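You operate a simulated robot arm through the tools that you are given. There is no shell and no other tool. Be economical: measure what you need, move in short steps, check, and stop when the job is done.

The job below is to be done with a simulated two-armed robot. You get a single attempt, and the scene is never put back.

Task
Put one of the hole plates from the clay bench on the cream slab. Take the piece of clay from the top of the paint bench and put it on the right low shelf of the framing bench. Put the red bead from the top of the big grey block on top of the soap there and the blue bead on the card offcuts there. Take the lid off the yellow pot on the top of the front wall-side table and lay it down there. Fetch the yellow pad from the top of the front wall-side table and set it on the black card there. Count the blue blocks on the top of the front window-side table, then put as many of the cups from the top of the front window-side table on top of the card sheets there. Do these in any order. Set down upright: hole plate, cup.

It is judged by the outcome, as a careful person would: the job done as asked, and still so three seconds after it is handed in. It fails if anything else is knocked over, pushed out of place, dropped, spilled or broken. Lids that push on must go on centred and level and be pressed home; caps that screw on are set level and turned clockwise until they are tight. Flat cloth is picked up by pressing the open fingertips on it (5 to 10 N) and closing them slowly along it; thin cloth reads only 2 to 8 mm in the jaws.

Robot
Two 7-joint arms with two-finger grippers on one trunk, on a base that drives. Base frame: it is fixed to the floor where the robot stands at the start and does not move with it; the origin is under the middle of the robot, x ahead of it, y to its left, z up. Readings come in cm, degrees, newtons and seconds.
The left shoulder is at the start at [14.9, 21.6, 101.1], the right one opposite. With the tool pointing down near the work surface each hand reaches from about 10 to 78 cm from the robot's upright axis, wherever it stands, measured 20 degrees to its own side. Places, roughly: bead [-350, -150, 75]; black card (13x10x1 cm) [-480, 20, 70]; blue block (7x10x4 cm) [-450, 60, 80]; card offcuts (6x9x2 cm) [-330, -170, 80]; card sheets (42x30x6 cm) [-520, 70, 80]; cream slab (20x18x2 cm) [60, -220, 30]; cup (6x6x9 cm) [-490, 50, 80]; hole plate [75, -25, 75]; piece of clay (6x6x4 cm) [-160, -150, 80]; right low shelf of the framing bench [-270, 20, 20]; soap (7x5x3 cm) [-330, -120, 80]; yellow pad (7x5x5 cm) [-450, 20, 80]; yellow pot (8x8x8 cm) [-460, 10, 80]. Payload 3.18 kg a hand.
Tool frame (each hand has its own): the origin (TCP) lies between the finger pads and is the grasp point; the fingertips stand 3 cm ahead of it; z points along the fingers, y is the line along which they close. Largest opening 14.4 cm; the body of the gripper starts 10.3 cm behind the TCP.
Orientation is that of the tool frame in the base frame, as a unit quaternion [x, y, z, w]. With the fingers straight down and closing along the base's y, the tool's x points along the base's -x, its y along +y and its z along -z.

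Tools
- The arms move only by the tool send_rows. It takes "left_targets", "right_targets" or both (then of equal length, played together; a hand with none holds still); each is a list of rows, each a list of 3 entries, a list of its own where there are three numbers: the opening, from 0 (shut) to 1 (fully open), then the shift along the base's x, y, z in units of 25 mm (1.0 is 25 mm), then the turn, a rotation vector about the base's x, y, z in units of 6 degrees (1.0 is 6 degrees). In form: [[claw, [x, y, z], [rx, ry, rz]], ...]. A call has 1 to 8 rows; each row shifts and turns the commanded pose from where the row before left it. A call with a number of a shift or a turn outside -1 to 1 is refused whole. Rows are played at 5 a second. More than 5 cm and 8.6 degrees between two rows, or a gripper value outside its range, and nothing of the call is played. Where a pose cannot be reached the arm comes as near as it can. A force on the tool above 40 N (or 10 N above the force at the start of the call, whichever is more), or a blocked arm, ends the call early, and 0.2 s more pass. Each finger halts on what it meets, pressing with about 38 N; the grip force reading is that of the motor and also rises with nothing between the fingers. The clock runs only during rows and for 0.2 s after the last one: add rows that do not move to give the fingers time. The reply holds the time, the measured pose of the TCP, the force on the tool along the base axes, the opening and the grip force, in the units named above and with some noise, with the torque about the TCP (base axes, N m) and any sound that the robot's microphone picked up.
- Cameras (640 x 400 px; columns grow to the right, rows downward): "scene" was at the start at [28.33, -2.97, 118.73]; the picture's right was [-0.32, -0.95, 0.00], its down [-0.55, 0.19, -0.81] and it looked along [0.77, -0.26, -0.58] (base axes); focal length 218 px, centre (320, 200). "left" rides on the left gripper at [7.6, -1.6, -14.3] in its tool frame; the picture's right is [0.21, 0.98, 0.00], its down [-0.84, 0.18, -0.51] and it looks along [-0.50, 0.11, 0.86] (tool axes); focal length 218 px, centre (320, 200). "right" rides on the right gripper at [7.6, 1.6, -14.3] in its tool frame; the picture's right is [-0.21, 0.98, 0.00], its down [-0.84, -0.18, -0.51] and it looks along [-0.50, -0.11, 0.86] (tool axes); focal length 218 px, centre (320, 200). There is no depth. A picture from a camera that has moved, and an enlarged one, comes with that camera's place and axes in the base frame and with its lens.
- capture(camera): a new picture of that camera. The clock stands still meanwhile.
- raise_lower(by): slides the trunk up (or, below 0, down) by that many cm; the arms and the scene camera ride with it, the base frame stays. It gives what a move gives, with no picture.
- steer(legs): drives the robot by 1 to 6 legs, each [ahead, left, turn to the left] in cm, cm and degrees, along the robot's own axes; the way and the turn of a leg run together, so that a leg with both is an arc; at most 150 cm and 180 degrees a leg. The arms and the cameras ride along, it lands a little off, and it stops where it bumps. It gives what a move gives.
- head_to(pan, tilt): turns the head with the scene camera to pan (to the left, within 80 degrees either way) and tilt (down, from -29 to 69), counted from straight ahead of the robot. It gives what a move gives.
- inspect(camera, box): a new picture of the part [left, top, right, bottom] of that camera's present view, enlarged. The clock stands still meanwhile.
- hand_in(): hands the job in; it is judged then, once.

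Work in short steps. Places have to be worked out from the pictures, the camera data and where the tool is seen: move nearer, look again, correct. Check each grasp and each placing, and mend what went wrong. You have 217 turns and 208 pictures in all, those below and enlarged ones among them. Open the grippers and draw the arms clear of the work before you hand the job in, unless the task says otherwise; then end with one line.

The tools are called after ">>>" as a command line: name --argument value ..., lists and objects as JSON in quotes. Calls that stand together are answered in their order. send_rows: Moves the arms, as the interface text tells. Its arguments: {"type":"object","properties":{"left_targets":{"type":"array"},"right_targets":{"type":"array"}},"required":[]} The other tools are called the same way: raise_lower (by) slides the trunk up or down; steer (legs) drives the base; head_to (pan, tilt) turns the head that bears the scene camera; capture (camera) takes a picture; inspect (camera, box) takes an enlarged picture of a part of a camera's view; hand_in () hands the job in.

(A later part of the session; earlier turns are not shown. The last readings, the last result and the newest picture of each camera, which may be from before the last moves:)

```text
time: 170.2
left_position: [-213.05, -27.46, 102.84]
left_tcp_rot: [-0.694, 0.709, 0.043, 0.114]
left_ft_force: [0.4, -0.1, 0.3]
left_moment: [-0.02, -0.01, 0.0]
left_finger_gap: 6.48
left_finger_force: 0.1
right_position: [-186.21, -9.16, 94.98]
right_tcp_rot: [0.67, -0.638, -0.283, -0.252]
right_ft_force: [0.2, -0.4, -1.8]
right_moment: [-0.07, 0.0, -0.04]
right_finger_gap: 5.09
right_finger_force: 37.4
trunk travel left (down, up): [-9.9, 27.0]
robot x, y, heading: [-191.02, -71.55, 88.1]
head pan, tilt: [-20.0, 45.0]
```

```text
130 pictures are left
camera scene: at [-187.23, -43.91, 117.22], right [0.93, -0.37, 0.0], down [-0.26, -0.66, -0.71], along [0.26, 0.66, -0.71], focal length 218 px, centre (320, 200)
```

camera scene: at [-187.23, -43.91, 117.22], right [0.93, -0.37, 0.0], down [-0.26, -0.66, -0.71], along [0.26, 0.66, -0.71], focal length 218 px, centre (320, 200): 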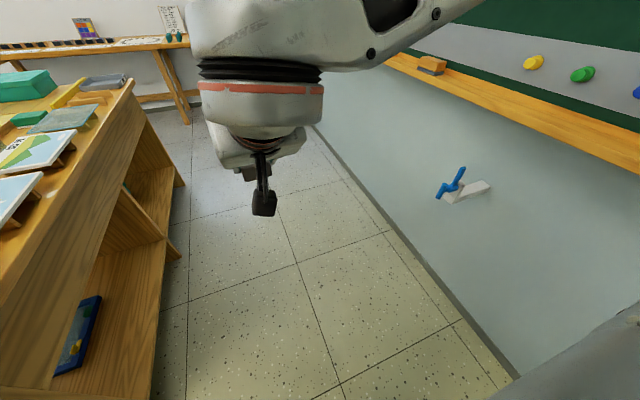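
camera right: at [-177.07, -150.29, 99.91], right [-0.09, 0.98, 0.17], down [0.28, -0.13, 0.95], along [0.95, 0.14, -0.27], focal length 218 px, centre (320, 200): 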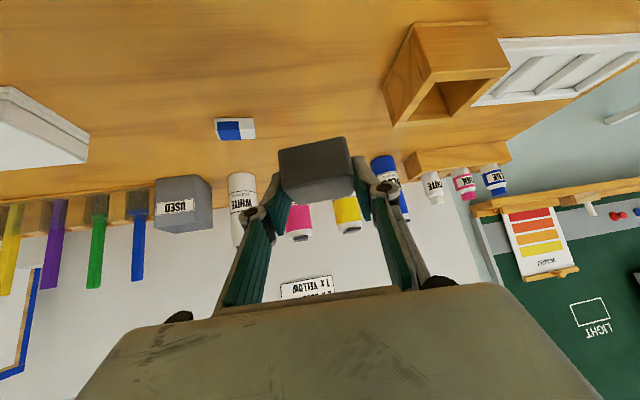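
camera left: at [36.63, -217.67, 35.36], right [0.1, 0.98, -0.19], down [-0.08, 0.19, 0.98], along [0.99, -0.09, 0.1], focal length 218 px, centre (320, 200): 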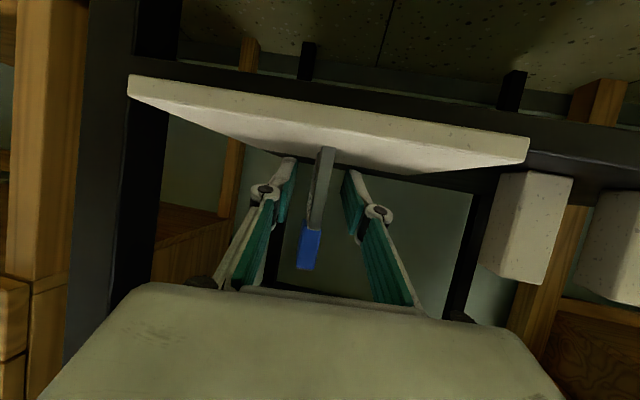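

The right elbow meets the chalk ledge side, so I'll back 15 cm, ease left, turn to face -x here, then strafe right.

>>> steer --legs '[[0, 4, 0], [-14, 0, 0], [0, 0, 91]]'

>>> head_to --pan -35 --tilt 45

>>> capture --camera "scene"

```text
time: 173.8
left_position: [-231.22, -50.51, 102.91]
left_tcp_rot: [0.795, -0.595, -0.059, -0.105]
left_ft_force: [-0.4, 0.5, 0.5]
left_moment: [-0.03, 0.02, 0.0]
left_finger_gap: 6.49
left_finger_force: 0.0
right_position: [-210.97, -24.94, 94.94]
right_tcp_rot: [0.759, -0.53, -0.317, -0.207]
right_ft_force: [0.3, 0.1, -1.6]
right_moment: [-0.03, -0.01, 0.04]
right_finger_gap: 5.13
right_finger_force: 38.2
trunk travel left (down, up): [-9.9, 27.0]
robot x, y, heading: [-197.18, -85.54, 105.8]
head pan, tilt: [-20.0, 45.0]
stopped in leg 3: the robot was blocked; the commanded pose is now the measured one
```

```text
time: 174.5
left_position: [-231.16, -50.55, 102.81]
left_tcp_rot: [0.794, -0.596, -0.058, -0.105]
left_ft_force: [-0.3, -0.6, 0.1]
left_moment: [-0.02, 0.0, -0.03]
left_finger_gap: 6.45
left_finger_force: 0.2
right_position: [-210.98, -25.02, 94.94]
right_tcp_rot: [0.759, -0.53, -0.317, -0.206]
right_ft_force: [0.4, -0.2, -0.7]
right_moment: [0.03, -0.03, 0.01]
right_finger_gap: 5.12
right_finger_force: 38.1
trunk travel left (down, up): [-9.9, 27.0]
robot x, y, heading: [-197.14, -85.84, 105.5]
head pan, tilt: [-35.0, 45.0]
```

```text
129 pictures are left
camera scene: at [-199.56, -58.97, 117.22], right [0.94, -0.33, 0.0], down [-0.23, -0.67, -0.71], along [0.23, 0.67, -0.71], focal length 218 px, centre (320, 200)
```

scene: 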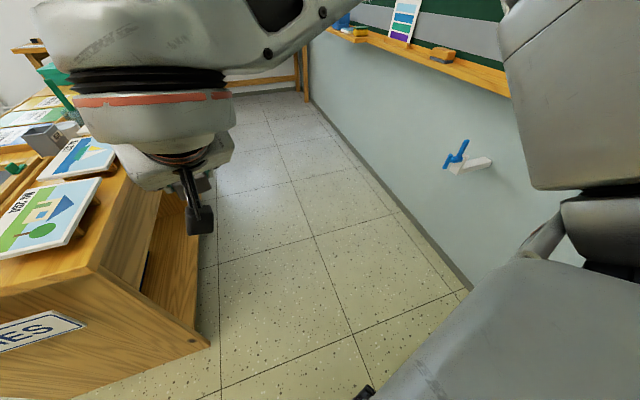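

The rear of my base probably met the paint bench front. I undo the small turn, shift left 28 and back 15, turn there, then strafe right to y≈-45, back up into the aisle.

>>> steer --legs '[[0, 0, -15], [0, 30, 0], [-14, 0, 0], [0, 0, 90], [0, -55, 0], [-46, 0, 0]]'

>>> head_to --pan -35 --tilt 40

>>> capture --camera "scene"

```text
time: 190.9
left_position: [-224.06, -68.49, 102.81]
left_tcp_rot: [0.992, 0.048, -0.112, -0.043]
left_ft_force: [0.6, -0.3, 0.2]
left_moment: [0.01, -0.04, 0.03]
left_finger_gap: 6.48
left_finger_force: 0.2
right_position: [-245.44, -43.91, 95.0]
right_tcp_rot: [0.922, 0.079, -0.376, 0.045]
right_ft_force: [-0.2, 0.4, -0.7]
right_moment: [0.05, -0.04, -0.01]
right_finger_gap: 5.12
right_finger_force: 38.0
trunk travel left (down, up): [-9.9, 27.0]
robot x, y, heading: [-183.16, -41.29, -174.9]
head pan, tilt: [-35.0, 45.0]
```

```text
time: 191.5
left_position: [-224.04, -68.49, 102.78]
left_tcp_rot: [0.992, 0.05, -0.112, -0.043]
left_ft_force: [-0.1, -0.3, 0.4]
left_moment: [0.02, 0.02, 0.02]
left_finger_gap: 6.48
left_finger_force: 0.0
right_position: [-245.57, -43.89, 94.84]
right_tcp_rot: [0.922, 0.078, -0.376, 0.044]
right_ft_force: [0.3, -0.1, -1.8]
right_moment: [0.02, 0.0, 0.02]
right_finger_gap: 5.12
right_finger_force: 38.0
trunk travel left (down, up): [-9.9, 27.0]
robot x, y, heading: [-183.24, -41.09, -174.7]
head pan, tilt: [-35.0, 40.0]
```

```text
128 pictures are left
camera scene: at [-210.29, -39.0, 117.94], right [0.5, 0.87, 0.0], down [0.56, -0.32, -0.77], along [-0.66, 0.38, -0.64], focal length 218 px, centre (320, 200)
```

scene: 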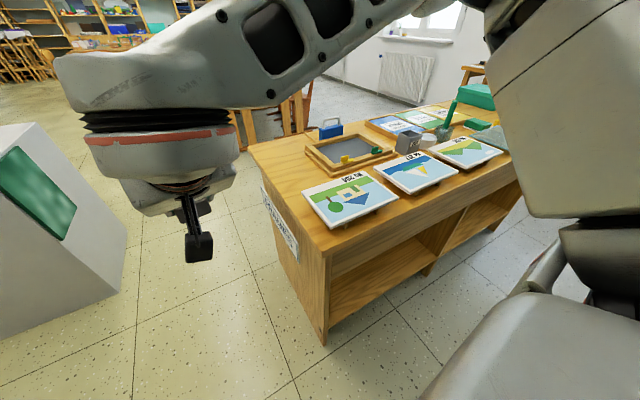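

From here the bays open to the aisle; the divider seems at y≈40, so the shelf at the listed [-270,20,20] is the bay nearest me (right bay as seen from the room side). I strafe right 45 cm and look inside.

>>> steer --legs '[[0, -42, 0], [0, 0, -5]]'

>>> head_to --pan 0 --tilt 45

>>> capture --camera "scene"

```text
time: 196.2
left_position: [-229.81, -23.61, 102.82]
left_tcp_rot: [0.993, 0.008, -0.11, -0.046]
left_ft_force: [0.0, -0.5, 0.2]
left_moment: [0.02, 0.0, 0.01]
left_finger_gap: 6.48
left_finger_force: 0.1
right_position: [-249.08, 2.58, 94.93]
right_tcp_rot: [0.925, 0.04, -0.377, 0.029]
right_ft_force: [0.6, 0.4, -1.9]
right_moment: [0.02, -0.03, 0.01]
right_finger_gap: 5.12
right_finger_force: 37.2
trunk travel left (down, up): [-9.9, 27.0]
robot x, y, heading: [-186.83, -0.19, -179.7]
head pan, tilt: [-35.0, 40.0]
```

```text
time: 197.2
left_position: [-229.86, -23.57, 102.84]
left_tcp_rot: [0.993, 0.009, -0.111, -0.048]
left_ft_force: [0.2, 0.4, 0.1]
left_moment: [-0.03, 0.01, 0.01]
left_finger_gap: 6.46
left_finger_force: 0.0
right_position: [-249.16, 2.61, 95.1]
right_tcp_rot: [0.925, 0.04, -0.378, 0.028]
right_ft_force: [-1.5, -0.8, -1.4]
right_moment: [-0.02, -0.01, 0.05]
right_finger_gap: 5.12
right_finger_force: 38.1
trunk travel left (down, up): [-9.9, 27.0]
robot x, y, heading: [-186.61, 0.24, -179.7]
head pan, tilt: [0.0, 45.0]
```

```text
127 pictures are left
camera scene: at [-214.81, -0.21, 117.22], right [0.0, 1.0, 0.0], down [0.71, 0.0, -0.71], along [-0.71, 0.0, -0.71], focal length 218 px, centre (320, 200)
```

scene: 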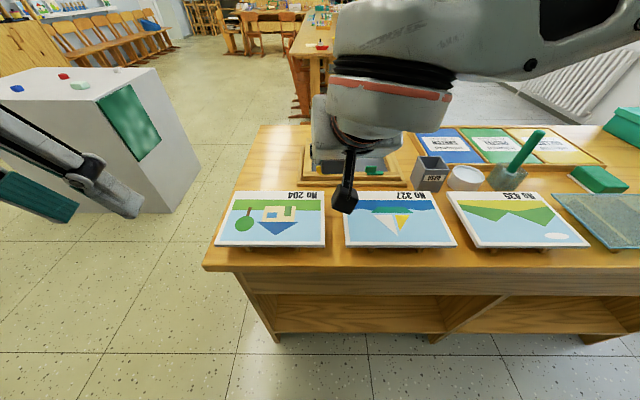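

The front of this bench is the -x side (pictures read from there), so the bay nearest y≈17 is the right low shelf; it is open here too. I back 22 cm so the hand clears the bench edge, then lower the right hand.

>>> steer --legs '[[-22, -8, 0]]'

>>> send_rows --right_targets '[[0.2, [0, 0, -1], [0, 0, 0]], [0.2, [0, 0, -1], [0, 0, 0]], [0.2, [0, 0, -1], [0, 0, 0]], [0.2, [0, 0, -1], [0, 0, 0]], [0.2, [0, 0, -1], [0, 0, 0]], [0.2, [0, 0, -1], [0, 0, 0]], [0.2, [0, 0, -1], [0, 0, 0]], [0.2, [0, 0, -1], [0, 0, 0]]]'

>>> send_rows --right_targets '[[0.2, [0, 0, -1], [0, 0, 0]], [0.2, [0, 0, -1], [0, 0, 0]], [0.2, [0, 0, -1], [0, 0, 0]], [0.2, [0, 0, -1], [0, 0, 0]], [0.2, [0, 0, -1], [0, 0, 0]], [0.2, [0, 0, -1], [0, 0, 0]], [0.2, [0, 0, -1], [0, 0, 0]], [0.2, [0, 0, -1], [0, 0, 0]]]'

>>> capture --camera "scene"

>>> capture --camera "right"

```text
time: 199.0
left_position: [-207.54, -15.37, 102.83]
left_tcp_rot: [0.993, 0.008, -0.11, -0.047]
left_ft_force: [0.2, 0.7, 0.4]
left_moment: [-0.02, 0.06, 0.03]
left_finger_gap: 6.47
left_finger_force: 0.0
right_position: [-226.89, 10.93, 94.91]
right_tcp_rot: [0.924, 0.04, -0.378, 0.029]
right_ft_force: [-0.4, -0.1, -1.5]
right_moment: [0.02, -0.01, 0.05]
right_finger_gap: 5.12
right_finger_force: 38.0
trunk travel left (down, up): [-9.9, 27.0]
robot x, y, heading: [-164.72, 8.08, -179.7]
head pan, tilt: [0.0, 45.0]
```

```text
time: 200.8
left_position: [-207.5, -15.39, 102.78]
left_tcp_rot: [0.993, 0.008, -0.11, -0.048]
left_ft_force: [-0.5, -1.3, 0.2]
left_moment: [-0.02, 0.01, 0.0]
left_finger_gap: 6.47
left_finger_force: 0.1
right_position: [-227.0, 10.78, 74.73]
right_tcp_rot: [0.925, 0.04, -0.377, 0.029]
right_ft_force: [0.0, 0.0, -1.3]
right_moment: [-0.03, 0.02, 0.0]
right_finger_gap: 5.13
right_finger_force: 38.2
trunk travel left (down, up): [-9.9, 27.0]
robot x, y, heading: [-164.52, 8.0, -179.6]
head pan, tilt: [0.0, 45.0]
```

```text
time: 202.6
left_position: [-207.61, -15.39, 102.81]
left_tcp_rot: [0.993, 0.008, -0.111, -0.048]
left_ft_force: [-0.5, 0.2, 0.4]
left_moment: [0.02, -0.01, 0.02]
left_finger_gap: 6.49
left_finger_force: 0.0
right_position: [-228.05, 8.34, 56.72]
right_tcp_rot: [0.927, 0.032, -0.374, 0.024]
right_ft_force: [0.1, 0.2, -1.7]
right_moment: [-0.01, 0.01, 0.0]
right_finger_gap: 5.16
right_finger_force: 37.9
right hand out of reach, approached as far as the arm can: row 6, 7, 8
trunk travel left (down, up): [-9.9, 27.0]
robot x, y, heading: [-164.38, 8.3, -179.6]
head pan, tilt: [0.0, 45.0]
```

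```text
126 pictures are left
camera scene: at [-192.56, 7.99, 117.19], right [-0.01, 1.0, 0.0], down [0.71, 0.0, -0.71], along [-0.71, 0.0, -0.71], focal length 218 px, centre (320, 200)
```

scene: 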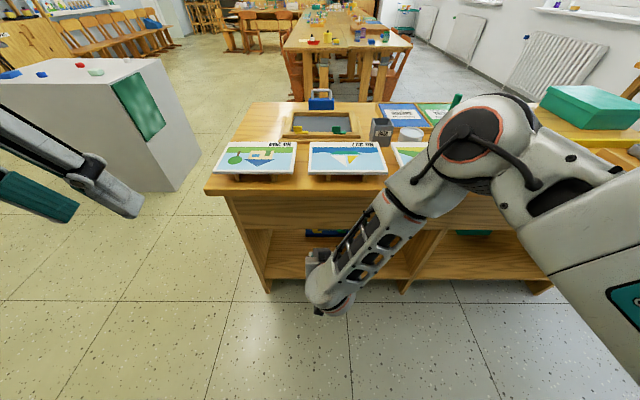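

```text
125 pictures are left
camera right: at [-212.5, 8.17, 61.7], right [-0.08, -0.98, 0.17], down [-0.27, 0.18, 0.95], along [-0.96, 0.03, -0.28], focal length 218 px, centre (320, 200)
```

right: 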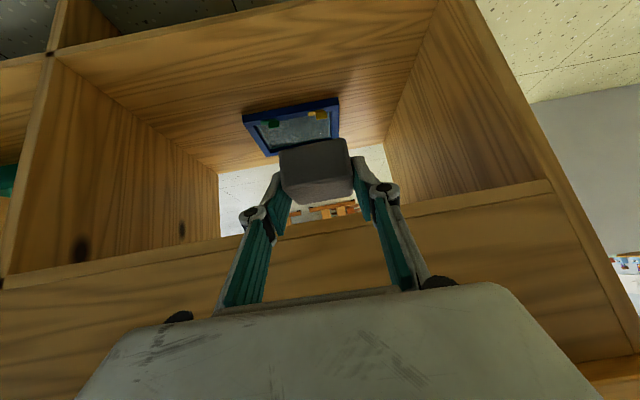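

The bay is open, with a picture frame well inside (x≲-272); shelf z≈16, apron bottom z≈57. To get lower reach I back 12 cm, shift left 20 cm, lower the trunk 9.9 cm and then stretch the right hand forward and down.

>>> steer --legs '[[-10, 0, 0], [0, 20, 0]]'

>>> raise_lower --by -9.8

>>> send_rows --right_targets '[[0.2, [-0.6, 0.8, -0.5], [0, 0, 0]], [0.2, [-0.6, 0.8, -0.5], [0, 0, 0]], [0.2, [-0.6, 0.8, -1], [0, 0, 0]], [0.2, [-0.4, 0.8, -1], [0, 0, 0]], [0.2, [0, 0.8, -1], [0, 0, 0]], [0.2, [0, 0.8, -1], [0, 0, 0]], [0.2, [0, 0.5, -1], [0, 0, 0]], [0.2, [0, 0, -1], [0, 0, 0]]]'

>>> capture --camera "right"

>>> capture --camera "scene"

```text
time: 204.5
left_position: [-197.39, -18.48, 102.85]
left_tcp_rot: [0.993, 0.014, -0.11, -0.046]
left_ft_force: [0.5, 0.2, 0.4]
left_moment: [-0.02, 0.0, 0.04]
left_finger_gap: 6.49
left_finger_force: 0.1
right_position: [-218.21, 5.37, 56.62]
right_tcp_rot: [0.927, 0.035, -0.374, 0.022]
right_ft_force: [-0.4, 1.0, -1.2]
right_moment: [0.0, -0.02, -0.02]
right_finger_gap: 5.14
right_finger_force: 38.0
trunk travel left (down, up): [-9.9, 27.0]
robot x, y, heading: [-154.85, 5.2, -178.9]
head pan, tilt: [0.0, 45.0]
stopped in leg 2: the robot was blocked; the commanded pose is now the measured one
```

```text
time: 205.8
left_position: [-197.31, -18.52, 93.12]
left_tcp_rot: [0.992, 0.013, -0.112, -0.047]
left_ft_force: [-0.3, 0.0, 0.2]
left_moment: [0.01, 0.01, 0.01]
left_finger_gap: 6.45
left_finger_force: 0.0
right_position: [-208.67, 9.16, 35.45]
right_tcp_rot: [0.968, 0.018, -0.249, -0.006]
right_ft_force: [0.4, -0.1, -1.5]
right_moment: [-0.02, -0.02, -0.02]
right_finger_gap: 5.11
right_finger_force: 38.0
trunk travel left (down, up): [-0.1, 36.8]
robot x, y, heading: [-154.67, 5.04, -179.1]
head pan, tilt: [0.0, 45.0]
```

```text
time: 207.6
left_position: [-197.46, -18.62, 93.01]
left_tcp_rot: [0.993, 0.014, -0.11, -0.047]
left_ft_force: [0.3, 0.5, -0.4]
left_moment: [0.01, 0.0, -0.02]
left_finger_gap: 6.49
left_finger_force: 0.0
right_position: [-225.19, 9.94, 25.87]
right_tcp_rot: [0.957, 0.035, -0.287, 0.02]
right_ft_force: [-0.6, -0.8, -1.2]
right_moment: [-0.01, -0.02, -0.01]
right_finger_gap: 5.11
right_finger_force: 38.2
right hand out of reach, approached as far as the arm can: row 1, 2, 3, 4, 5, 6, 7, 8
trunk travel left (down, up): [-0.1, 36.8]
robot x, y, heading: [-154.4, 5.09, -179.5]
head pan, tilt: [0.0, 45.0]
```

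```text
124 pictures are left
camera right: at [-210.88, 9.6, 33.62], right [-0.1, -0.99, 0.13], down [-0.44, 0.16, 0.88], along [-0.89, 0.03, -0.45], focal length 218 px, centre (320, 200)
```

right: 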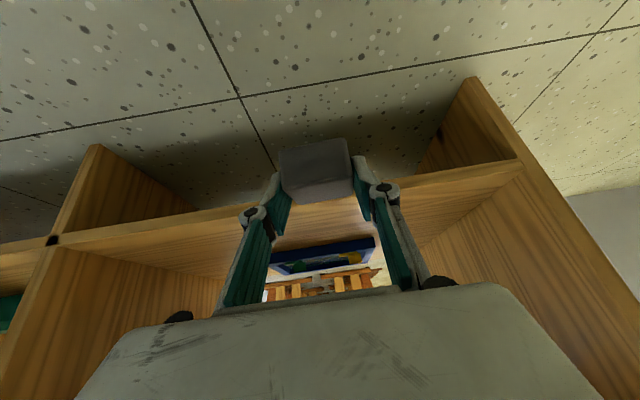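

```text
123 pictures are left
camera scene: at [-191.57, 4.76, 104.46], right [-0.01, 1.0, 0.0], down [0.71, 0.01, -0.71], along [-0.71, -0.01, -0.71], focal length 218 px, centre (320, 200)
```

scene: 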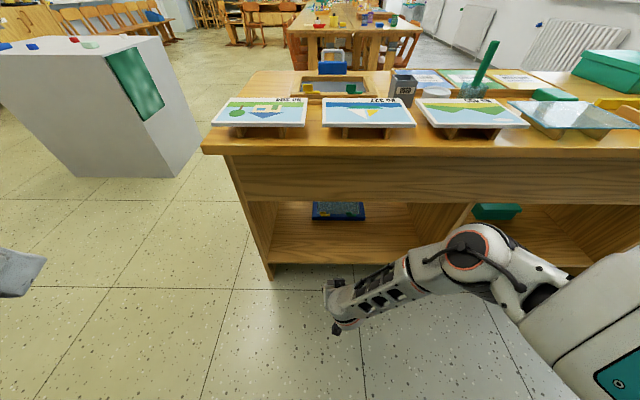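

The hand is low but pitched steeper (-56°). I enlarge both views to measure the shelf edge before moving in.

>>> inspect --camera "right" --box '[220, 120, 460, 280]'

>>> inspect --camera "scene" --box '[240, 180, 480, 340]'

```text
2.50 times, centred on (340, 200) of right
camera zoom: at [-210.88, 9.6, 33.62], right [-0.1, -0.99, 0.13], down [-0.44, 0.16, 0.88], along [-0.89, 0.03, -0.45], focal length 546 px, centre (270, 200)
```

zoom: 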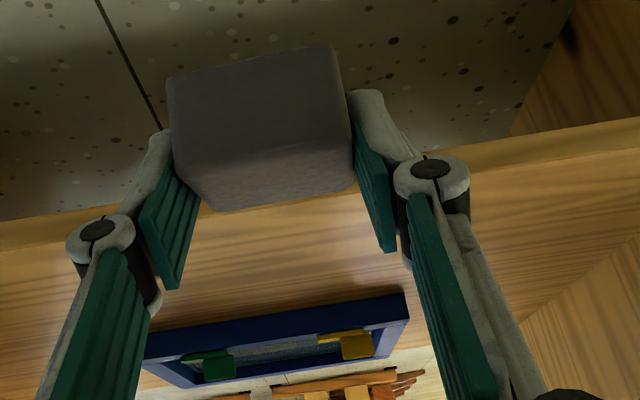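

```text
2.50 times, centred on (360, 260) of scene
camera zoom: at [-191.57, 4.76, 104.46], right [-0.01, 1.0, 0.0], down [0.71, 0.01, -0.71], along [-0.71, -0.01, -0.71], focal length 545 px, centre (220, 50)
```

zoom: 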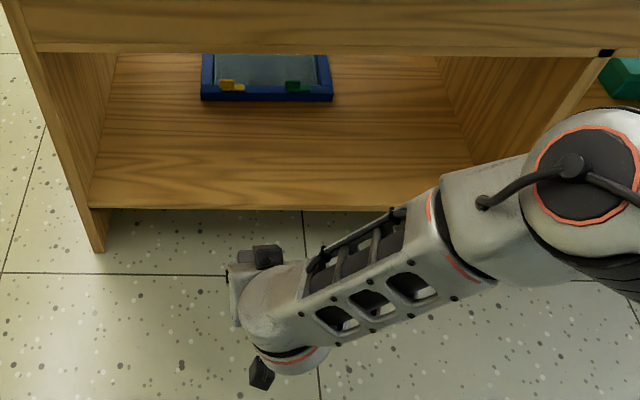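

Shelf top z≈20.4, front edge x≈-238, frame begins at x≈-261. I raise the hand, restore the 45° pitch, then will drive forward under the apron.

>>> send_rows --right_targets '[[0.2, [0, 0, 1], [0, 0, 0]], [0.2, [0, 0, 0.8], [0, 1, 0]], [0.2, [0, 0, 0], [0, 1, 0]], [0.2, [0, 0, 0], [0, 0, 0]]]'

>>> steer --legs '[[10, 0, 0]]'

>>> capture --camera "right"

```text
time: 208.6
left_position: [-197.37, -18.48, 92.97]
left_tcp_rot: [0.993, 0.014, -0.111, -0.047]
left_ft_force: [-0.3, 0.6, -0.5]
left_moment: [-0.01, 0.02, 0.02]
left_finger_gap: 6.49
left_finger_force: 0.1
right_position: [-227.65, 7.46, 31.12]
right_tcp_rot: [0.944, 0.032, -0.328, 0.01]
right_ft_force: [-1.0, 0.1, -1.8]
right_moment: [0.03, -0.02, 0.02]
right_finger_gap: 5.1
right_finger_force: 38.2
right hand out of reach, approached as far as the arm can: row 2, 3
trunk travel left (down, up): [-0.1, 36.8]
robot x, y, heading: [-154.56, 5.51, -179.2]
head pan, tilt: [0.0, 45.0]
```

```text
time: 209.8
left_position: [-207.65, -18.68, 93.0]
left_tcp_rot: [0.993, 0.013, -0.11, -0.047]
left_ft_force: [-0.6, -1.1, 0.3]
left_moment: [0.01, 0.01, 0.0]
left_finger_gap: 6.44
left_finger_force: 0.1
right_position: [-238.01, 7.47, 30.98]
right_tcp_rot: [0.944, 0.031, -0.327, 0.01]
right_ft_force: [-0.4, -0.8, -2.0]
right_moment: [-0.01, 0.0, -0.03]
right_finger_gap: 5.1
right_finger_force: 38.0
trunk travel left (down, up): [-0.1, 36.8]
robot x, y, heading: [-165.05, 5.19, -179.3]
head pan, tilt: [0.0, 45.0]
```

```text
120 pictures are left
camera right: at [-222.96, 6.99, 37.52], right [-0.1, -0.99, 0.13], down [-0.36, 0.16, 0.92], along [-0.93, 0.04, -0.37], focal length 218 px, centre (320, 200)
```

right: 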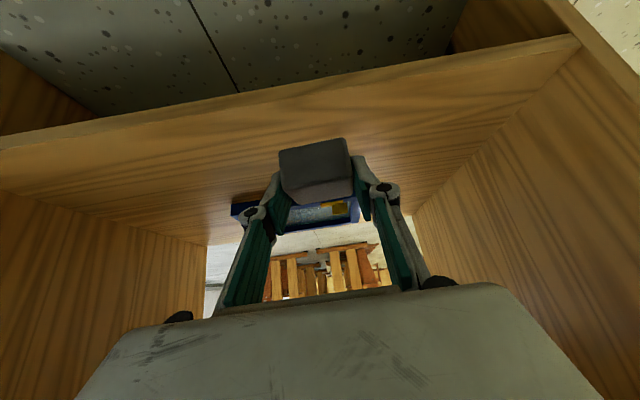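

Hand is inside the bay mouth above the shelf. I extend the arm forward 8.5 cm and down, watching pose.

>>> send_rows --right_targets '[[0.2, [-1, 0, 0], [0, 0.3, 0]], [0.2, [-1, 0, -0.2], [0, 0.3, 0]], [0.2, [-1, 0, -0.4], [0, 0.3, 0]], [0.2, [-0.4, 0, -0.6], [0, 0.2, 0]], [0.2, [0, 0, -0.5], [0, 0, 0]]]'

>>> inspect --camera "right" --box '[200, 100, 440, 260]'

```text
time: 211.0
left_position: [-207.6, -18.78, 93.01]
left_tcp_rot: [0.993, 0.013, -0.11, -0.047]
left_ft_force: [0.7, 0.2, 0.0]
left_moment: [-0.01, 0.0, 0.0]
left_finger_gap: 6.49
left_finger_force: 0.0
right_position: [-246.37, 7.38, 26.7]
right_tcp_rot: [0.924, 0.033, -0.38, 0.009]
right_ft_force: [-0.2, 0.7, -2.1]
right_moment: [0.02, -0.02, -0.02]
right_finger_gap: 5.09
right_finger_force: 38.4
trunk travel left (down, up): [-0.1, 36.8]
robot x, y, heading: [-164.74, 5.32, -179.3]
head pan, tilt: [0.0, 45.0]
```

```text
2.50 times, centred on (320, 180) of right
camera zoom: at [-230.81, 6.96, 31.53], right [-0.08, -0.99, 0.14], down [-0.25, 0.15, 0.96], along [-0.96, 0.04, -0.26], focal length 546 px, centre (320, 250)
```

zoom: 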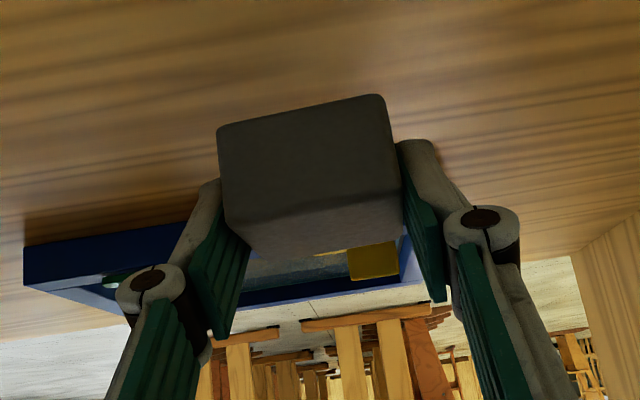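

Pitch is back at -45° and the clay is over the shelf, bottom ≈23. I lower in small steps until contact.

>>> send_rows --right_targets '[[0.2, [0, 0, -0.4], [0, 0, 0]], [0.2, [0, 0, -0.3], [0, 0, 0]], [0.2, [0, 0, -0.1], [0, 0, 0]], [0.2, [0, 0, 0], [0, 0, 0]]]'

>>> send_rows --right_targets '[[0.2, [0, 0, -0.1], [0, 0, 0]], [0.2, [0, 0, 0], [0, 0, 0]]]'

>>> send_rows --right_targets '[[0.2, [0, 0, -0.1], [0, 0, 0]], [0.2, [0, 0, 0], [0, 0, 0]]]'

>>> inspect --camera "right" --box '[200, 100, 440, 260]'

```text
time: 212.0
left_position: [-207.71, -18.71, 93.01]
left_tcp_rot: [0.993, 0.012, -0.111, -0.047]
left_ft_force: [-0.7, -0.1, -0.6]
left_moment: [-0.01, 0.04, 0.01]
left_finger_gap: 6.47
left_finger_force: 0.0
right_position: [-246.31, 7.43, 24.89]
right_tcp_rot: [0.924, 0.031, -0.381, 0.009]
right_ft_force: [0.0, 0.3, -1.7]
right_moment: [0.0, -0.06, 0.0]
right_finger_gap: 5.12
right_finger_force: 38.2
trunk travel left (down, up): [-0.1, 36.8]
robot x, y, heading: [-164.84, 5.18, -179.3]
head pan, tilt: [0.0, 45.0]
```

```text
time: 212.6
left_position: [-207.64, -18.8, 92.99]
left_tcp_rot: [0.993, 0.012, -0.111, -0.048]
left_ft_force: [0.1, -0.4, 0.0]
left_moment: [-0.01, -0.02, 0.0]
left_finger_gap: 6.46
left_finger_force: 0.1
right_position: [-246.37, 7.46, 24.56]
right_tcp_rot: [0.924, 0.032, -0.381, 0.009]
right_ft_force: [-0.3, 0.0, -0.9]
right_moment: [-0.01, 0.0, -0.02]
right_finger_gap: 5.13
right_finger_force: 38.0
trunk travel left (down, up): [-0.1, 36.8]
robot x, y, heading: [-164.85, 5.26, -179.4]
head pan, tilt: [0.0, 45.0]
```

```text
time: 213.2
left_position: [-207.69, -18.66, 92.93]
left_tcp_rot: [0.993, 0.012, -0.109, -0.047]
left_ft_force: [-0.5, 0.0, -0.6]
left_moment: [-0.02, 0.02, -0.03]
left_finger_gap: 6.48
left_finger_force: 0.0
right_position: [-246.31, 7.47, 24.41]
right_tcp_rot: [0.924, 0.032, -0.381, 0.009]
right_ft_force: [-0.2, 0.0, -2.5]
right_moment: [0.02, -0.02, -0.03]
right_finger_gap: 5.14
right_finger_force: 38.0
trunk travel left (down, up): [-0.1, 36.8]
robot x, y, heading: [-164.99, 5.44, -179.3]
head pan, tilt: [0.0, 45.0]
```

```text
2.50 times, centred on (320, 180) of right
camera zoom: at [-230.71, 6.96, 29.05], right [-0.08, -0.99, 0.14], down [-0.25, 0.16, 0.96], along [-0.96, 0.04, -0.26], focal length 546 px, centre (320, 250)
```

zoom: 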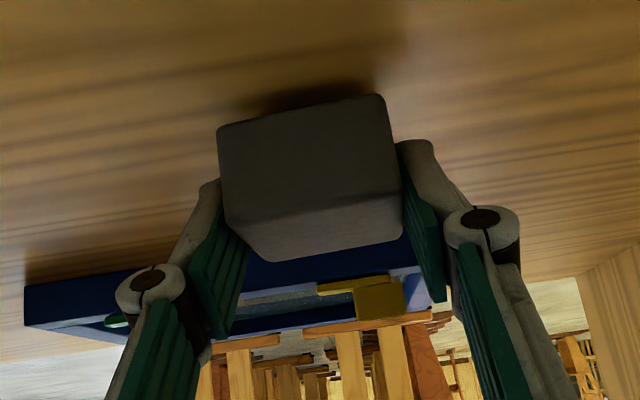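

Shadow is tight but no contact force yet; I continue in small steps.

>>> send_rows --right_targets '[[0.2, [0, 0, -0.12], [0, 0, 0]], [0.2, [0, 0, 0], [0, 0, 0]]]'

>>> send_rows --right_targets '[[0.2, [0, 0, -0.12], [0, 0, 0]], [0.2, [0, 0, 0], [0, 0, 0]]]'

>>> send_rows --right_targets '[[0.2, [0, 0, -0.12], [0, 0, 0]], [0.2, [0, 0, 0], [0, 0, 0]]]'

>>> inspect --camera "right" --box '[200, 100, 440, 260]'

```text
time: 213.8
left_position: [-207.76, -18.71, 93.03]
left_tcp_rot: [0.993, 0.013, -0.111, -0.048]
left_ft_force: [0.2, 0.1, -0.4]
left_moment: [-0.01, 0.01, 0.0]
left_finger_gap: 6.52
left_finger_force: 0.1
right_position: [-246.39, 7.49, 23.99]
right_tcp_rot: [0.924, 0.033, -0.381, 0.009]
right_ft_force: [1.5, 0.4, -2.2]
right_moment: [0.02, -0.02, 0.0]
right_finger_gap: 5.12
right_finger_force: 37.9
trunk travel left (down, up): [-0.1, 36.8]
robot x, y, heading: [-164.58, 5.51, -179.2]
head pan, tilt: [0.0, 45.0]
```

```text
time: 214.4
left_position: [-207.64, -18.69, 93.1]
left_tcp_rot: [0.993, 0.014, -0.111, -0.047]
left_ft_force: [-0.1, 0.2, 0.5]
left_moment: [0.0, 0.01, 0.0]
left_finger_gap: 6.49
left_finger_force: 0.0
right_position: [-246.53, 7.47, 23.67]
right_tcp_rot: [0.924, 0.032, -0.382, 0.009]
right_ft_force: [-0.1, -0.4, -1.4]
right_moment: [0.02, -0.02, 0.0]
right_finger_gap: 5.11
right_finger_force: 37.8
trunk travel left (down, up): [-0.1, 36.8]
robot x, y, heading: [-165.02, 5.71, -179.2]
head pan, tilt: [0.0, 45.0]
```

```text
time: 215.0
left_position: [-207.6, -18.74, 93.08]
left_tcp_rot: [0.993, 0.014, -0.111, -0.047]
left_ft_force: [0.1, -0.2, -0.4]
left_moment: [0.03, 0.0, -0.02]
left_finger_gap: 6.47
left_finger_force: 0.0
right_position: [-246.42, 7.56, 23.58]
right_tcp_rot: [0.923, 0.033, -0.383, 0.01]
right_ft_force: [-2.6, -4.0, 9.3]
right_moment: [-0.39, -0.15, -0.11]
right_finger_gap: 5.16
right_finger_force: 37.7
trunk travel left (down, up): [-0.1, 36.8]
robot x, y, heading: [-165.01, 4.94, -179.2]
head pan, tilt: [0.0, 45.0]
```

```text
2.50 times, centred on (320, 180) of right
camera zoom: at [-230.88, 7.14, 28.29], right [-0.08, -0.99, 0.14], down [-0.25, 0.16, 0.96], along [-0.97, 0.04, -0.26], focal length 546 px, centre (320, 250)
```

zoom: 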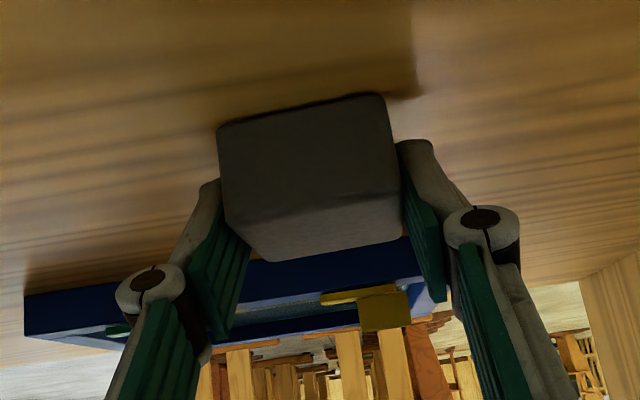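

Contact (9 N). I open slowly and withdraw back and up along the tool axis.

>>> send_rows --right_targets '[[0.38, [0, 0, 0], [0, 0, 0]], [0.45, [0, 0, 0], [0, 0, 0]], [0.5, [0, 0, 0], [0, 0, 0]], [0.55, [0.6, 0, 0.6], [0, 0, 0]], [0.55, [0.7, 0, 0.7], [0, 0, 0]], [0.55, [0.7, 0, 0.6], [0, 0, 0]]]'

>>> capture --camera "right"

```text
time: 216.4
left_position: [-207.65, -18.69, 93.04]
left_tcp_rot: [0.993, 0.013, -0.11, -0.048]
left_ft_force: [-0.3, -0.1, 0.0]
left_moment: [0.0, 0.02, 0.03]
left_finger_gap: 6.48
left_finger_force: 0.0
right_position: [-243.61, 5.93, 27.82]
right_tcp_rot: [0.925, 0.032, -0.378, 0.006]
right_ft_force: [0.1, -0.7, -0.4]
right_moment: [-0.01, 0.0, 0.01]
right_finger_gap: 7.9
right_finger_force: 0.1
right hand out of reach, approached as far as the arm can: row 5, 6
trunk travel left (down, up): [-0.1, 36.8]
robot x, y, heading: [-164.69, 4.82, -179.4]
head pan, tilt: [0.0, 45.0]
```

```text
116 pictures are left
camera right: at [-228.1, 5.26, 32.66], right [-0.09, -0.99, 0.13], down [-0.26, 0.15, 0.95], along [-0.96, 0.05, -0.27], focal length 218 px, centre (320, 200)
```

right: 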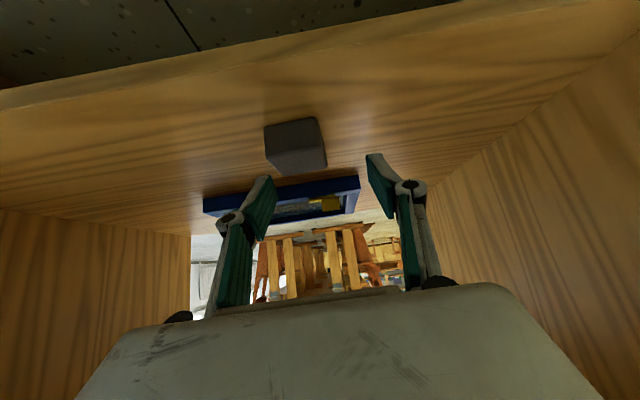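

The clay rests on the shelf. I back 10 cm, then draw the hand out while turning it back to vertical.

>>> steer --legs '[[-10, 0, 0]]'

>>> send_rows --right_targets '[[0.4, [0.8, 0, 0.2], [0, -1, 0]], [0.4, [0.8, 0, 0.2], [0, -1, 0]], [0.4, [0.8, 0, 0.2], [0, -1, 0]], [0.4, [0.8, 0, 0.2], [0, -1, 0]], [0.4, [0.8, 0, 0.2], [0, -1, 0]], [0.4, [0.8, 0, 0.2], [0, -1, 0]], [0.4, [0.8, 0, 0.2], [0, -1, 0]], [0.4, [0.5, 0, 0.2], [0, -0.5, 0]]]'

>>> capture --camera "scene"

```text
time: 217.5
left_position: [-197.39, -18.59, 92.97]
left_tcp_rot: [0.993, 0.013, -0.111, -0.047]
left_ft_force: [0.2, -0.2, -0.7]
left_moment: [0.01, 0.01, 0.03]
left_finger_gap: 6.48
left_finger_force: 0.1
right_position: [-233.5, 5.95, 27.76]
right_tcp_rot: [0.925, 0.032, -0.378, 0.006]
right_ft_force: [0.3, -0.5, 0.4]
right_moment: [0.01, -0.04, 0.02]
right_finger_gap: 7.93
right_finger_force: 0.1
trunk travel left (down, up): [-0.1, 36.8]
robot x, y, heading: [-155.08, 5.01, -179.4]
head pan, tilt: [0.0, 45.0]
```

```text
time: 219.3
left_position: [-197.43, -18.58, 92.97]
left_tcp_rot: [0.993, 0.014, -0.111, -0.047]
left_ft_force: [0.7, -0.3, 0.0]
left_moment: [0.04, -0.02, -0.02]
left_finger_gap: 6.49
left_finger_force: 0.0
right_position: [-218.37, 5.88, 31.82]
right_tcp_rot: [0.999, 0.027, 0.008, 0.018]
right_ft_force: [0.4, 0.3, -0.5]
right_moment: [-0.02, 0.01, 0.01]
right_finger_gap: 5.77
right_finger_force: 0.1
trunk travel left (down, up): [-0.1, 36.8]
robot x, y, heading: [-154.73, 5.23, -179.0]
head pan, tilt: [0.0, 45.0]
```

```text
115 pictures are left
camera scene: at [-191.67, 4.79, 104.48], right [-0.01, 1.0, 0.0], down [0.71, 0.01, -0.71], along [-0.71, -0.01, -0.71], focal length 218 px, centre (320, 200)
```

scene: 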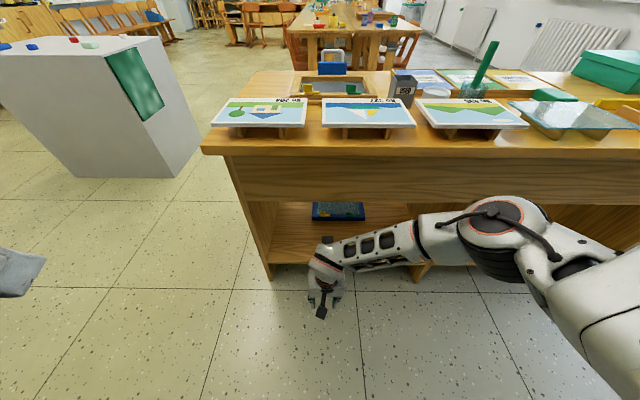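

Clear. I raise the trunk and the right arm up in front of the bench.

>>> raise_lower --by 10

>>> send_rows --right_targets '[[0.4, [0.4, -0.5, 1], [0, 0, 0]], [0.4, [0.4, -0.5, 1], [0, 0, 0]], [0.4, [0, -0.5, 1], [0, 0, 0]], [0.4, [0, 0, 1], [0, 0, 0]], [0.4, [0, 0, 1], [0, 0, 0]], [0.4, [0, 0, 1], [0, 0, 0]], [0.4, [0, 0, 1], [0, 0, 0]], [0.4, [0, 0, 1], [0, 0, 0]]]'

>>> send_rows --right_targets '[[0.4, [0.4, 0.5, 1], [0, 0, 0]], [0.4, [0.4, 0.5, 1], [0, 0, 0]], [0.4, [0.4, 0.5, 1], [0, 0, 0]], [0.4, [0.4, 0, 1], [0, 0, 0]], [0.4, [0, 0, 1], [0, 0, 0]], [0.4, [0, 0, 1], [0, 0, 0]], [0.4, [0, 0, 1], [0, 0, 0]], [0.4, [0, 0, 1], [0, 0, 0]]]'

>>> send_rows --right_targets '[[0.4, [0, 0, 1], [0, 0, 0]], [0.4, [0, 0, 1], [0, 0, 0]], [0.4, [0, 0, 1], [0, 0, 0]], [0.4, [0, 0, 1], [0, 0, 0]], [0.4, [0, 0, 1], [0, 0, 0]], [0.4, [0, 0, 1], [0, 0, 0]], [0.4, [0, 0, 1], [0, 0, 0]], [0.4, [0, 0, 0.5], [0, 0, 0]]]'

>>> capture --camera "scene"

```text
time: 220.7
left_position: [-197.58, -18.52, 102.81]
left_tcp_rot: [0.993, 0.014, -0.108, -0.048]
left_ft_force: [-0.2, 0.0, -1.1]
left_moment: [0.02, -0.06, -0.02]
left_finger_gap: 6.47
left_finger_force: 0.2
right_position: [-218.09, 5.98, 41.54]
right_tcp_rot: [0.999, 0.027, 0.008, 0.019]
right_ft_force: [0.3, 0.2, -0.4]
right_moment: [0.02, -0.03, 0.02]
right_finger_gap: 5.76
right_finger_force: 0.2
trunk travel left (down, up): [-10.1, 26.8]
robot x, y, heading: [-154.77, 5.32, -179.3]
head pan, tilt: [0.0, 45.0]
```

```text
time: 222.5
left_position: [-197.5, -18.63, 103.18]
left_tcp_rot: [0.993, 0.012, -0.112, -0.048]
left_ft_force: [0.4, 0.7, -0.4]
left_moment: [-0.03, -0.01, 0.0]
left_finger_gap: 6.48
left_finger_force: 0.1
right_position: [-216.5, 2.15, 61.74]
right_tcp_rot: [0.999, 0.027, 0.006, 0.018]
right_ft_force: [1.1, -1.5, 0.2]
right_moment: [-0.02, 0.02, 0.06]
right_finger_gap: 5.76
right_finger_force: 0.0
trunk travel left (down, up): [-10.1, 26.8]
robot x, y, heading: [-154.71, 5.29, -179.0]
head pan, tilt: [0.0, 45.0]
```

```text
time: 224.3
left_position: [-197.57, -18.64, 103.14]
left_tcp_rot: [0.993, 0.014, -0.111, -0.047]
left_ft_force: [0.4, 0.3, -0.6]
left_moment: [0.04, 0.01, 0.0]
left_finger_gap: 6.48
left_finger_force: 0.0
right_position: [-212.41, 5.85, 81.91]
right_tcp_rot: [0.999, 0.026, 0.005, 0.018]
right_ft_force: [0.1, -0.1, -0.4]
right_moment: [-0.03, 0.04, 0.03]
right_finger_gap: 5.76
right_finger_force: 0.1
trunk travel left (down, up): [-10.1, 26.8]
robot x, y, heading: [-154.78, 5.33, -179.2]
head pan, tilt: [0.0, 45.0]
```

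```text
time: 226.1
left_position: [-197.67, -18.51, 103.11]
left_tcp_rot: [0.993, 0.014, -0.112, -0.048]
left_ft_force: [-0.8, 0.7, 0.4]
left_moment: [-0.01, -0.02, 0.01]
left_finger_gap: 6.48
left_finger_force: 0.0
right_position: [-212.21, 5.94, 100.54]
right_tcp_rot: [0.999, 0.027, 0.005, 0.018]
right_ft_force: [-0.2, -0.3, 0.4]
right_moment: [-0.01, 0.01, -0.01]
right_finger_gap: 5.76
right_finger_force: 0.1
trunk travel left (down, up): [-10.1, 26.8]
robot x, y, heading: [-154.76, 5.35, -179.0]
head pan, tilt: [0.0, 45.0]
```

```text
114 pictures are left
camera scene: at [-182.49, 4.9, 117.48], right [-0.01, 1.0, 0.0], down [0.71, 0.01, -0.71], along [-0.71, -0.01, -0.71], focal length 218 px, centre (320, 200)
```

scene: 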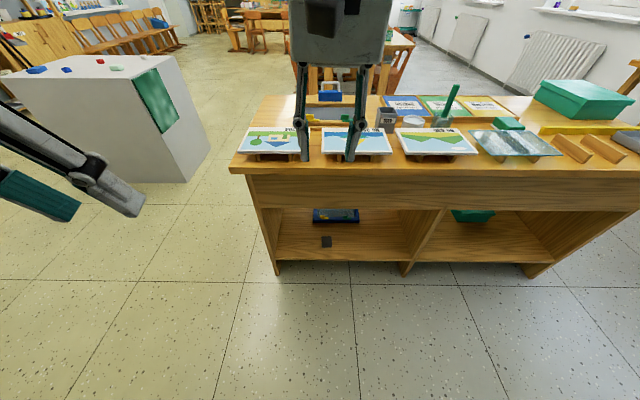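

The clay is on the shelf beside the frame. Next the beads: I leave the aisle (forward, left, forward, left) and end facing the grey block at y≈-145.

>>> steer --legs '[[24, 0, 0], [0, 50, 0], [35, 0, 0], [0, 100, 0]]'

>>> head_to --pan 0 --tilt 30

>>> capture --camera "scene"

```text
time: 243.0
left_position: [-254.73, -170.77, 103.04]
left_tcp_rot: [0.993, 0.015, -0.111, -0.047]
left_ft_force: [0.7, 0.9, 0.1]
left_moment: [0.02, 0.0, 0.0]
left_finger_gap: 6.48
left_finger_force: 0.1
right_position: [-269.74, -146.5, 100.61]
right_tcp_rot: [0.999, 0.03, 0.006, 0.018]
right_ft_force: [-0.2, 0.4, 1.3]
right_moment: [0.01, 0.0, -0.01]
right_finger_gap: 5.77
right_finger_force: 0.2
trunk travel left (down, up): [-10.1, 26.8]
robot x, y, heading: [-212.45, -147.02, -178.9]
head pan, tilt: [0.0, 45.0]
```

```text
time: 243.8
left_position: [-254.62, -170.92, 102.96]
left_tcp_rot: [0.992, 0.016, -0.112, -0.047]
left_ft_force: [-0.7, 0.5, -0.8]
left_moment: [0.0, 0.01, -0.01]
left_finger_gap: 6.48
left_finger_force: 0.0
right_position: [-269.66, -146.4, 100.61]
right_tcp_rot: [0.999, 0.031, 0.007, 0.018]
right_ft_force: [0.3, -0.8, 0.7]
right_moment: [-0.01, -0.06, 0.01]
right_finger_gap: 5.76
right_finger_force: 0.0
trunk travel left (down, up): [-10.1, 26.8]
robot x, y, heading: [-212.21, -146.49, -178.6]
head pan, tilt: [0.0, 30.0]
```

```text
113 pictures are left
camera scene: at [-240.72, -147.32, 119.73], right [-0.02, 1.0, 0.0], down [0.5, 0.01, -0.87], along [-0.87, -0.02, -0.5], focal length 218 px, centre (320, 200)
```

scene: 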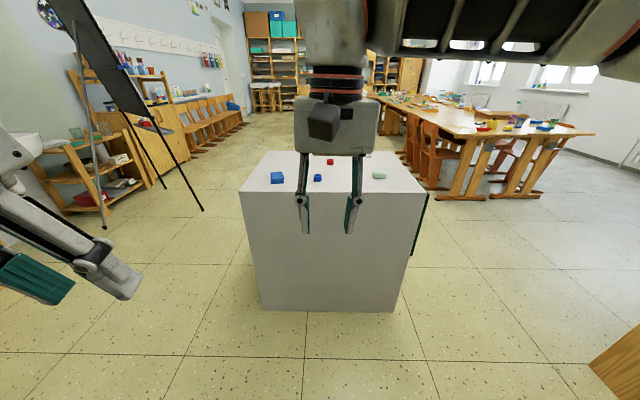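

The grey block's top shows a blue card stack, a blue bead, a red bead behind and pale soap at right. I drive 72 cm ahead and look closely.

>>> steer --legs '[[70, 0, 0]]'

>>> head_to --pan 0 --tilt 60

>>> capture --camera "scene"

>>> capture --camera "right"

```text
time: 247.7
left_position: [-324.76, -172.37, 102.98]
left_tcp_rot: [0.993, 0.016, -0.111, -0.048]
left_ft_force: [0.4, -0.6, 0.1]
left_moment: [0.0, 0.01, 0.01]
left_finger_gap: 6.5
left_finger_force: 0.1
right_position: [-339.78, -148.03, 100.56]
right_tcp_rot: [0.999, 0.03, 0.006, 0.018]
right_ft_force: [0.3, 0.0, 0.2]
right_moment: [-0.01, -0.01, -0.02]
right_finger_gap: 5.74
right_finger_force: 0.0
trunk travel left (down, up): [-10.1, 26.8]
robot x, y, heading: [-282.28, -147.92, -178.9]
head pan, tilt: [0.0, 30.0]
```

```text
time: 248.6
left_position: [-324.79, -172.39, 103.13]
left_tcp_rot: [0.993, 0.018, -0.11, -0.046]
left_ft_force: [0.1, 0.2, 0.2]
left_moment: [0.02, 0.03, -0.02]
left_finger_gap: 6.49
left_finger_force: 0.0
right_position: [-339.78, -147.88, 100.57]
right_tcp_rot: [0.999, 0.03, 0.006, 0.017]
right_ft_force: [0.5, 0.2, 0.6]
right_moment: [0.03, 0.0, 0.01]
right_finger_gap: 5.75
right_finger_force: 0.1
trunk travel left (down, up): [-10.1, 26.8]
robot x, y, heading: [-282.04, -148.04, -178.4]
head pan, tilt: [0.0, 60.0]
```

```text
112 pictures are left
camera scene: at [-308.47, -148.69, 115.54], right [-0.02, 1.0, 0.0], down [0.87, 0.02, -0.5], along [-0.5, -0.01, -0.87], focal length 218 px, centre (320, 200)
```

scene: 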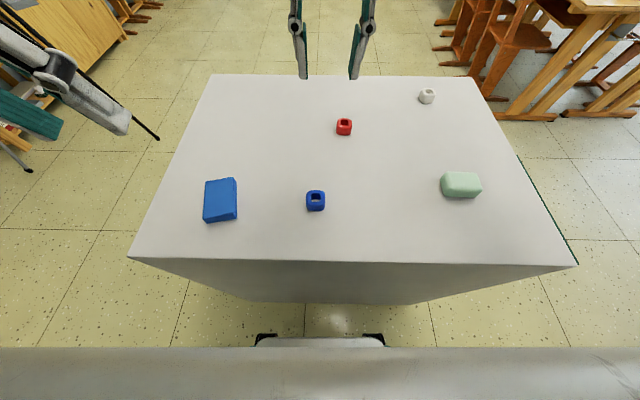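

```text
111 pictures are left
camera right: at [-332.14, -148.46, 114.94], right [-0.15, -0.99, 0.03], down [-0.86, 0.15, 0.49], along [-0.49, 0.04, -0.87], focal length 218 px, centre (320, 200)
```

right: 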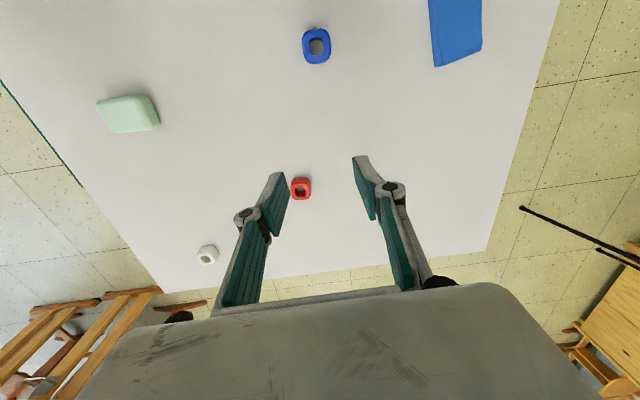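

Triangulated: block top z≈78.5; blue bead top [-328.6,-149.8,80.5], red bead top [-348.5,-144,80.6], soap top [-332.5,-122.6,81.5], offcuts centre [-329,-167.7,80.4]. I enlarge to see bead size and orientation.

>>> inspect --camera "scene" --box '[190, 90, 510, 250]'

>>> inspect --camera "right" --box '[250, 150, 350, 220]'

```text
2.00 times, centred on (350, 170) of scene
camera zoom: at [-308.47, -148.69, 115.54], right [-0.02, 1.0, 0.0], down [0.87, 0.02, -0.5], along [-0.5, -0.01, -0.87], focal length 436 px, centre (260, 260)
```

zoom: 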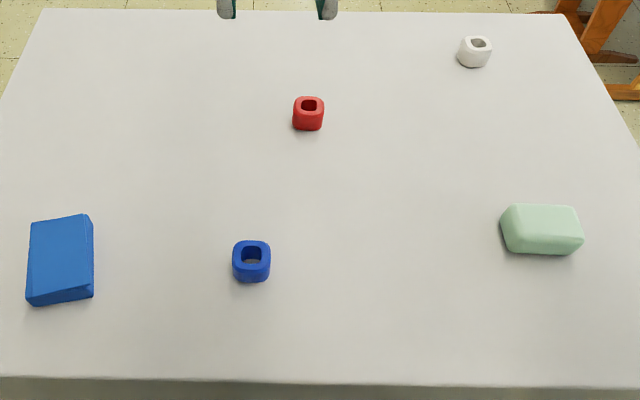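

```text
5.71 times, centred on (300, 185) of right
camera zoom: at [-332.14, -148.46, 114.94], right [-0.15, -0.99, 0.03], down [-0.86, 0.15, 0.49], along [-0.49, 0.04, -0.87], focal length 1247 px, centre (434, 286)
```

zoom: 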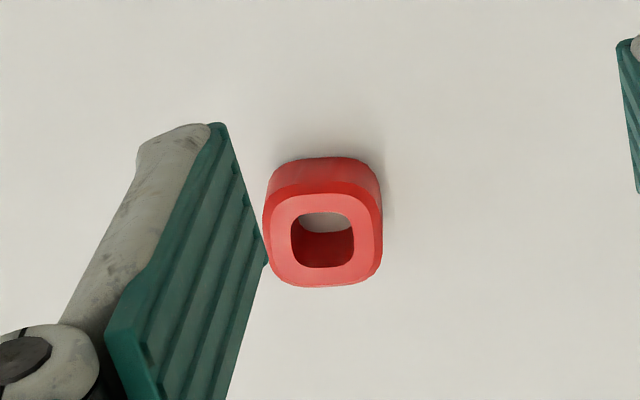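

The beads are ~3.4 cm rounded squares, aligned with my jaws. I move over the red bead and down to z≈90 for a check.

>>> send_rows --right_targets '[[0.5, [-0.92, 0.41, -0.2], [0, 0, 0]], [0.5, [-0.92, 0.41, -0.5], [0, 0, 0]], [0.5, [-0.92, 0.41, -1], [0, 0, 0]], [0.5, [-0.92, 0.41, -1], [0, 0, 0]], [0.5, [0, 0, -1], [0, 0, 0]], [0.5, [0, 0, -0.6], [0, 0, 0]]]'

>>> inspect --camera "right" --box '[220, 80, 420, 240]'

```text
time: 250.0
left_position: [-324.81, -172.3, 102.99]
left_tcp_rot: [0.993, 0.018, -0.111, -0.047]
left_ft_force: [-0.6, 0.4, -0.4]
left_moment: [0.02, -0.03, 0.02]
left_finger_gap: 6.49
left_finger_force: 0.1
right_position: [-348.78, -143.69, 89.86]
right_tcp_rot: [0.999, 0.031, 0.005, 0.018]
right_ft_force: [-0.7, 0.0, 0.0]
right_moment: [0.02, -0.01, -0.02]
right_finger_gap: 7.18
right_finger_force: 0.0
trunk travel left (down, up): [-10.1, 26.8]
robot x, y, heading: [-282.37, -148.27, -178.5]
head pan, tilt: [0.0, 60.0]
```

```text
2.50 times, centred on (320, 160) of right
camera zoom: at [-341.29, -144.22, 104.26], right [-0.15, -0.99, 0.03], down [-0.86, 0.15, 0.49], along [-0.49, 0.04, -0.87], focal length 546 px, centre (320, 300)
```

zoom: 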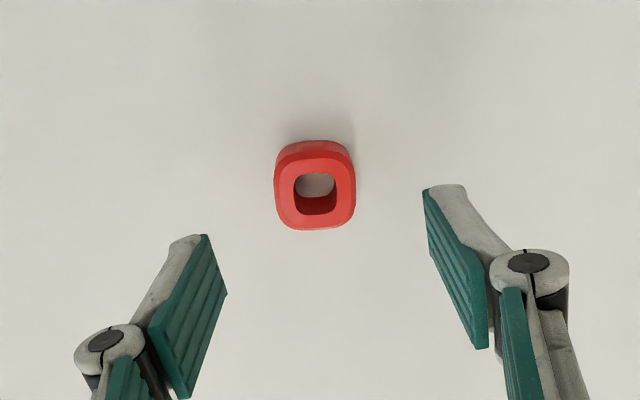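

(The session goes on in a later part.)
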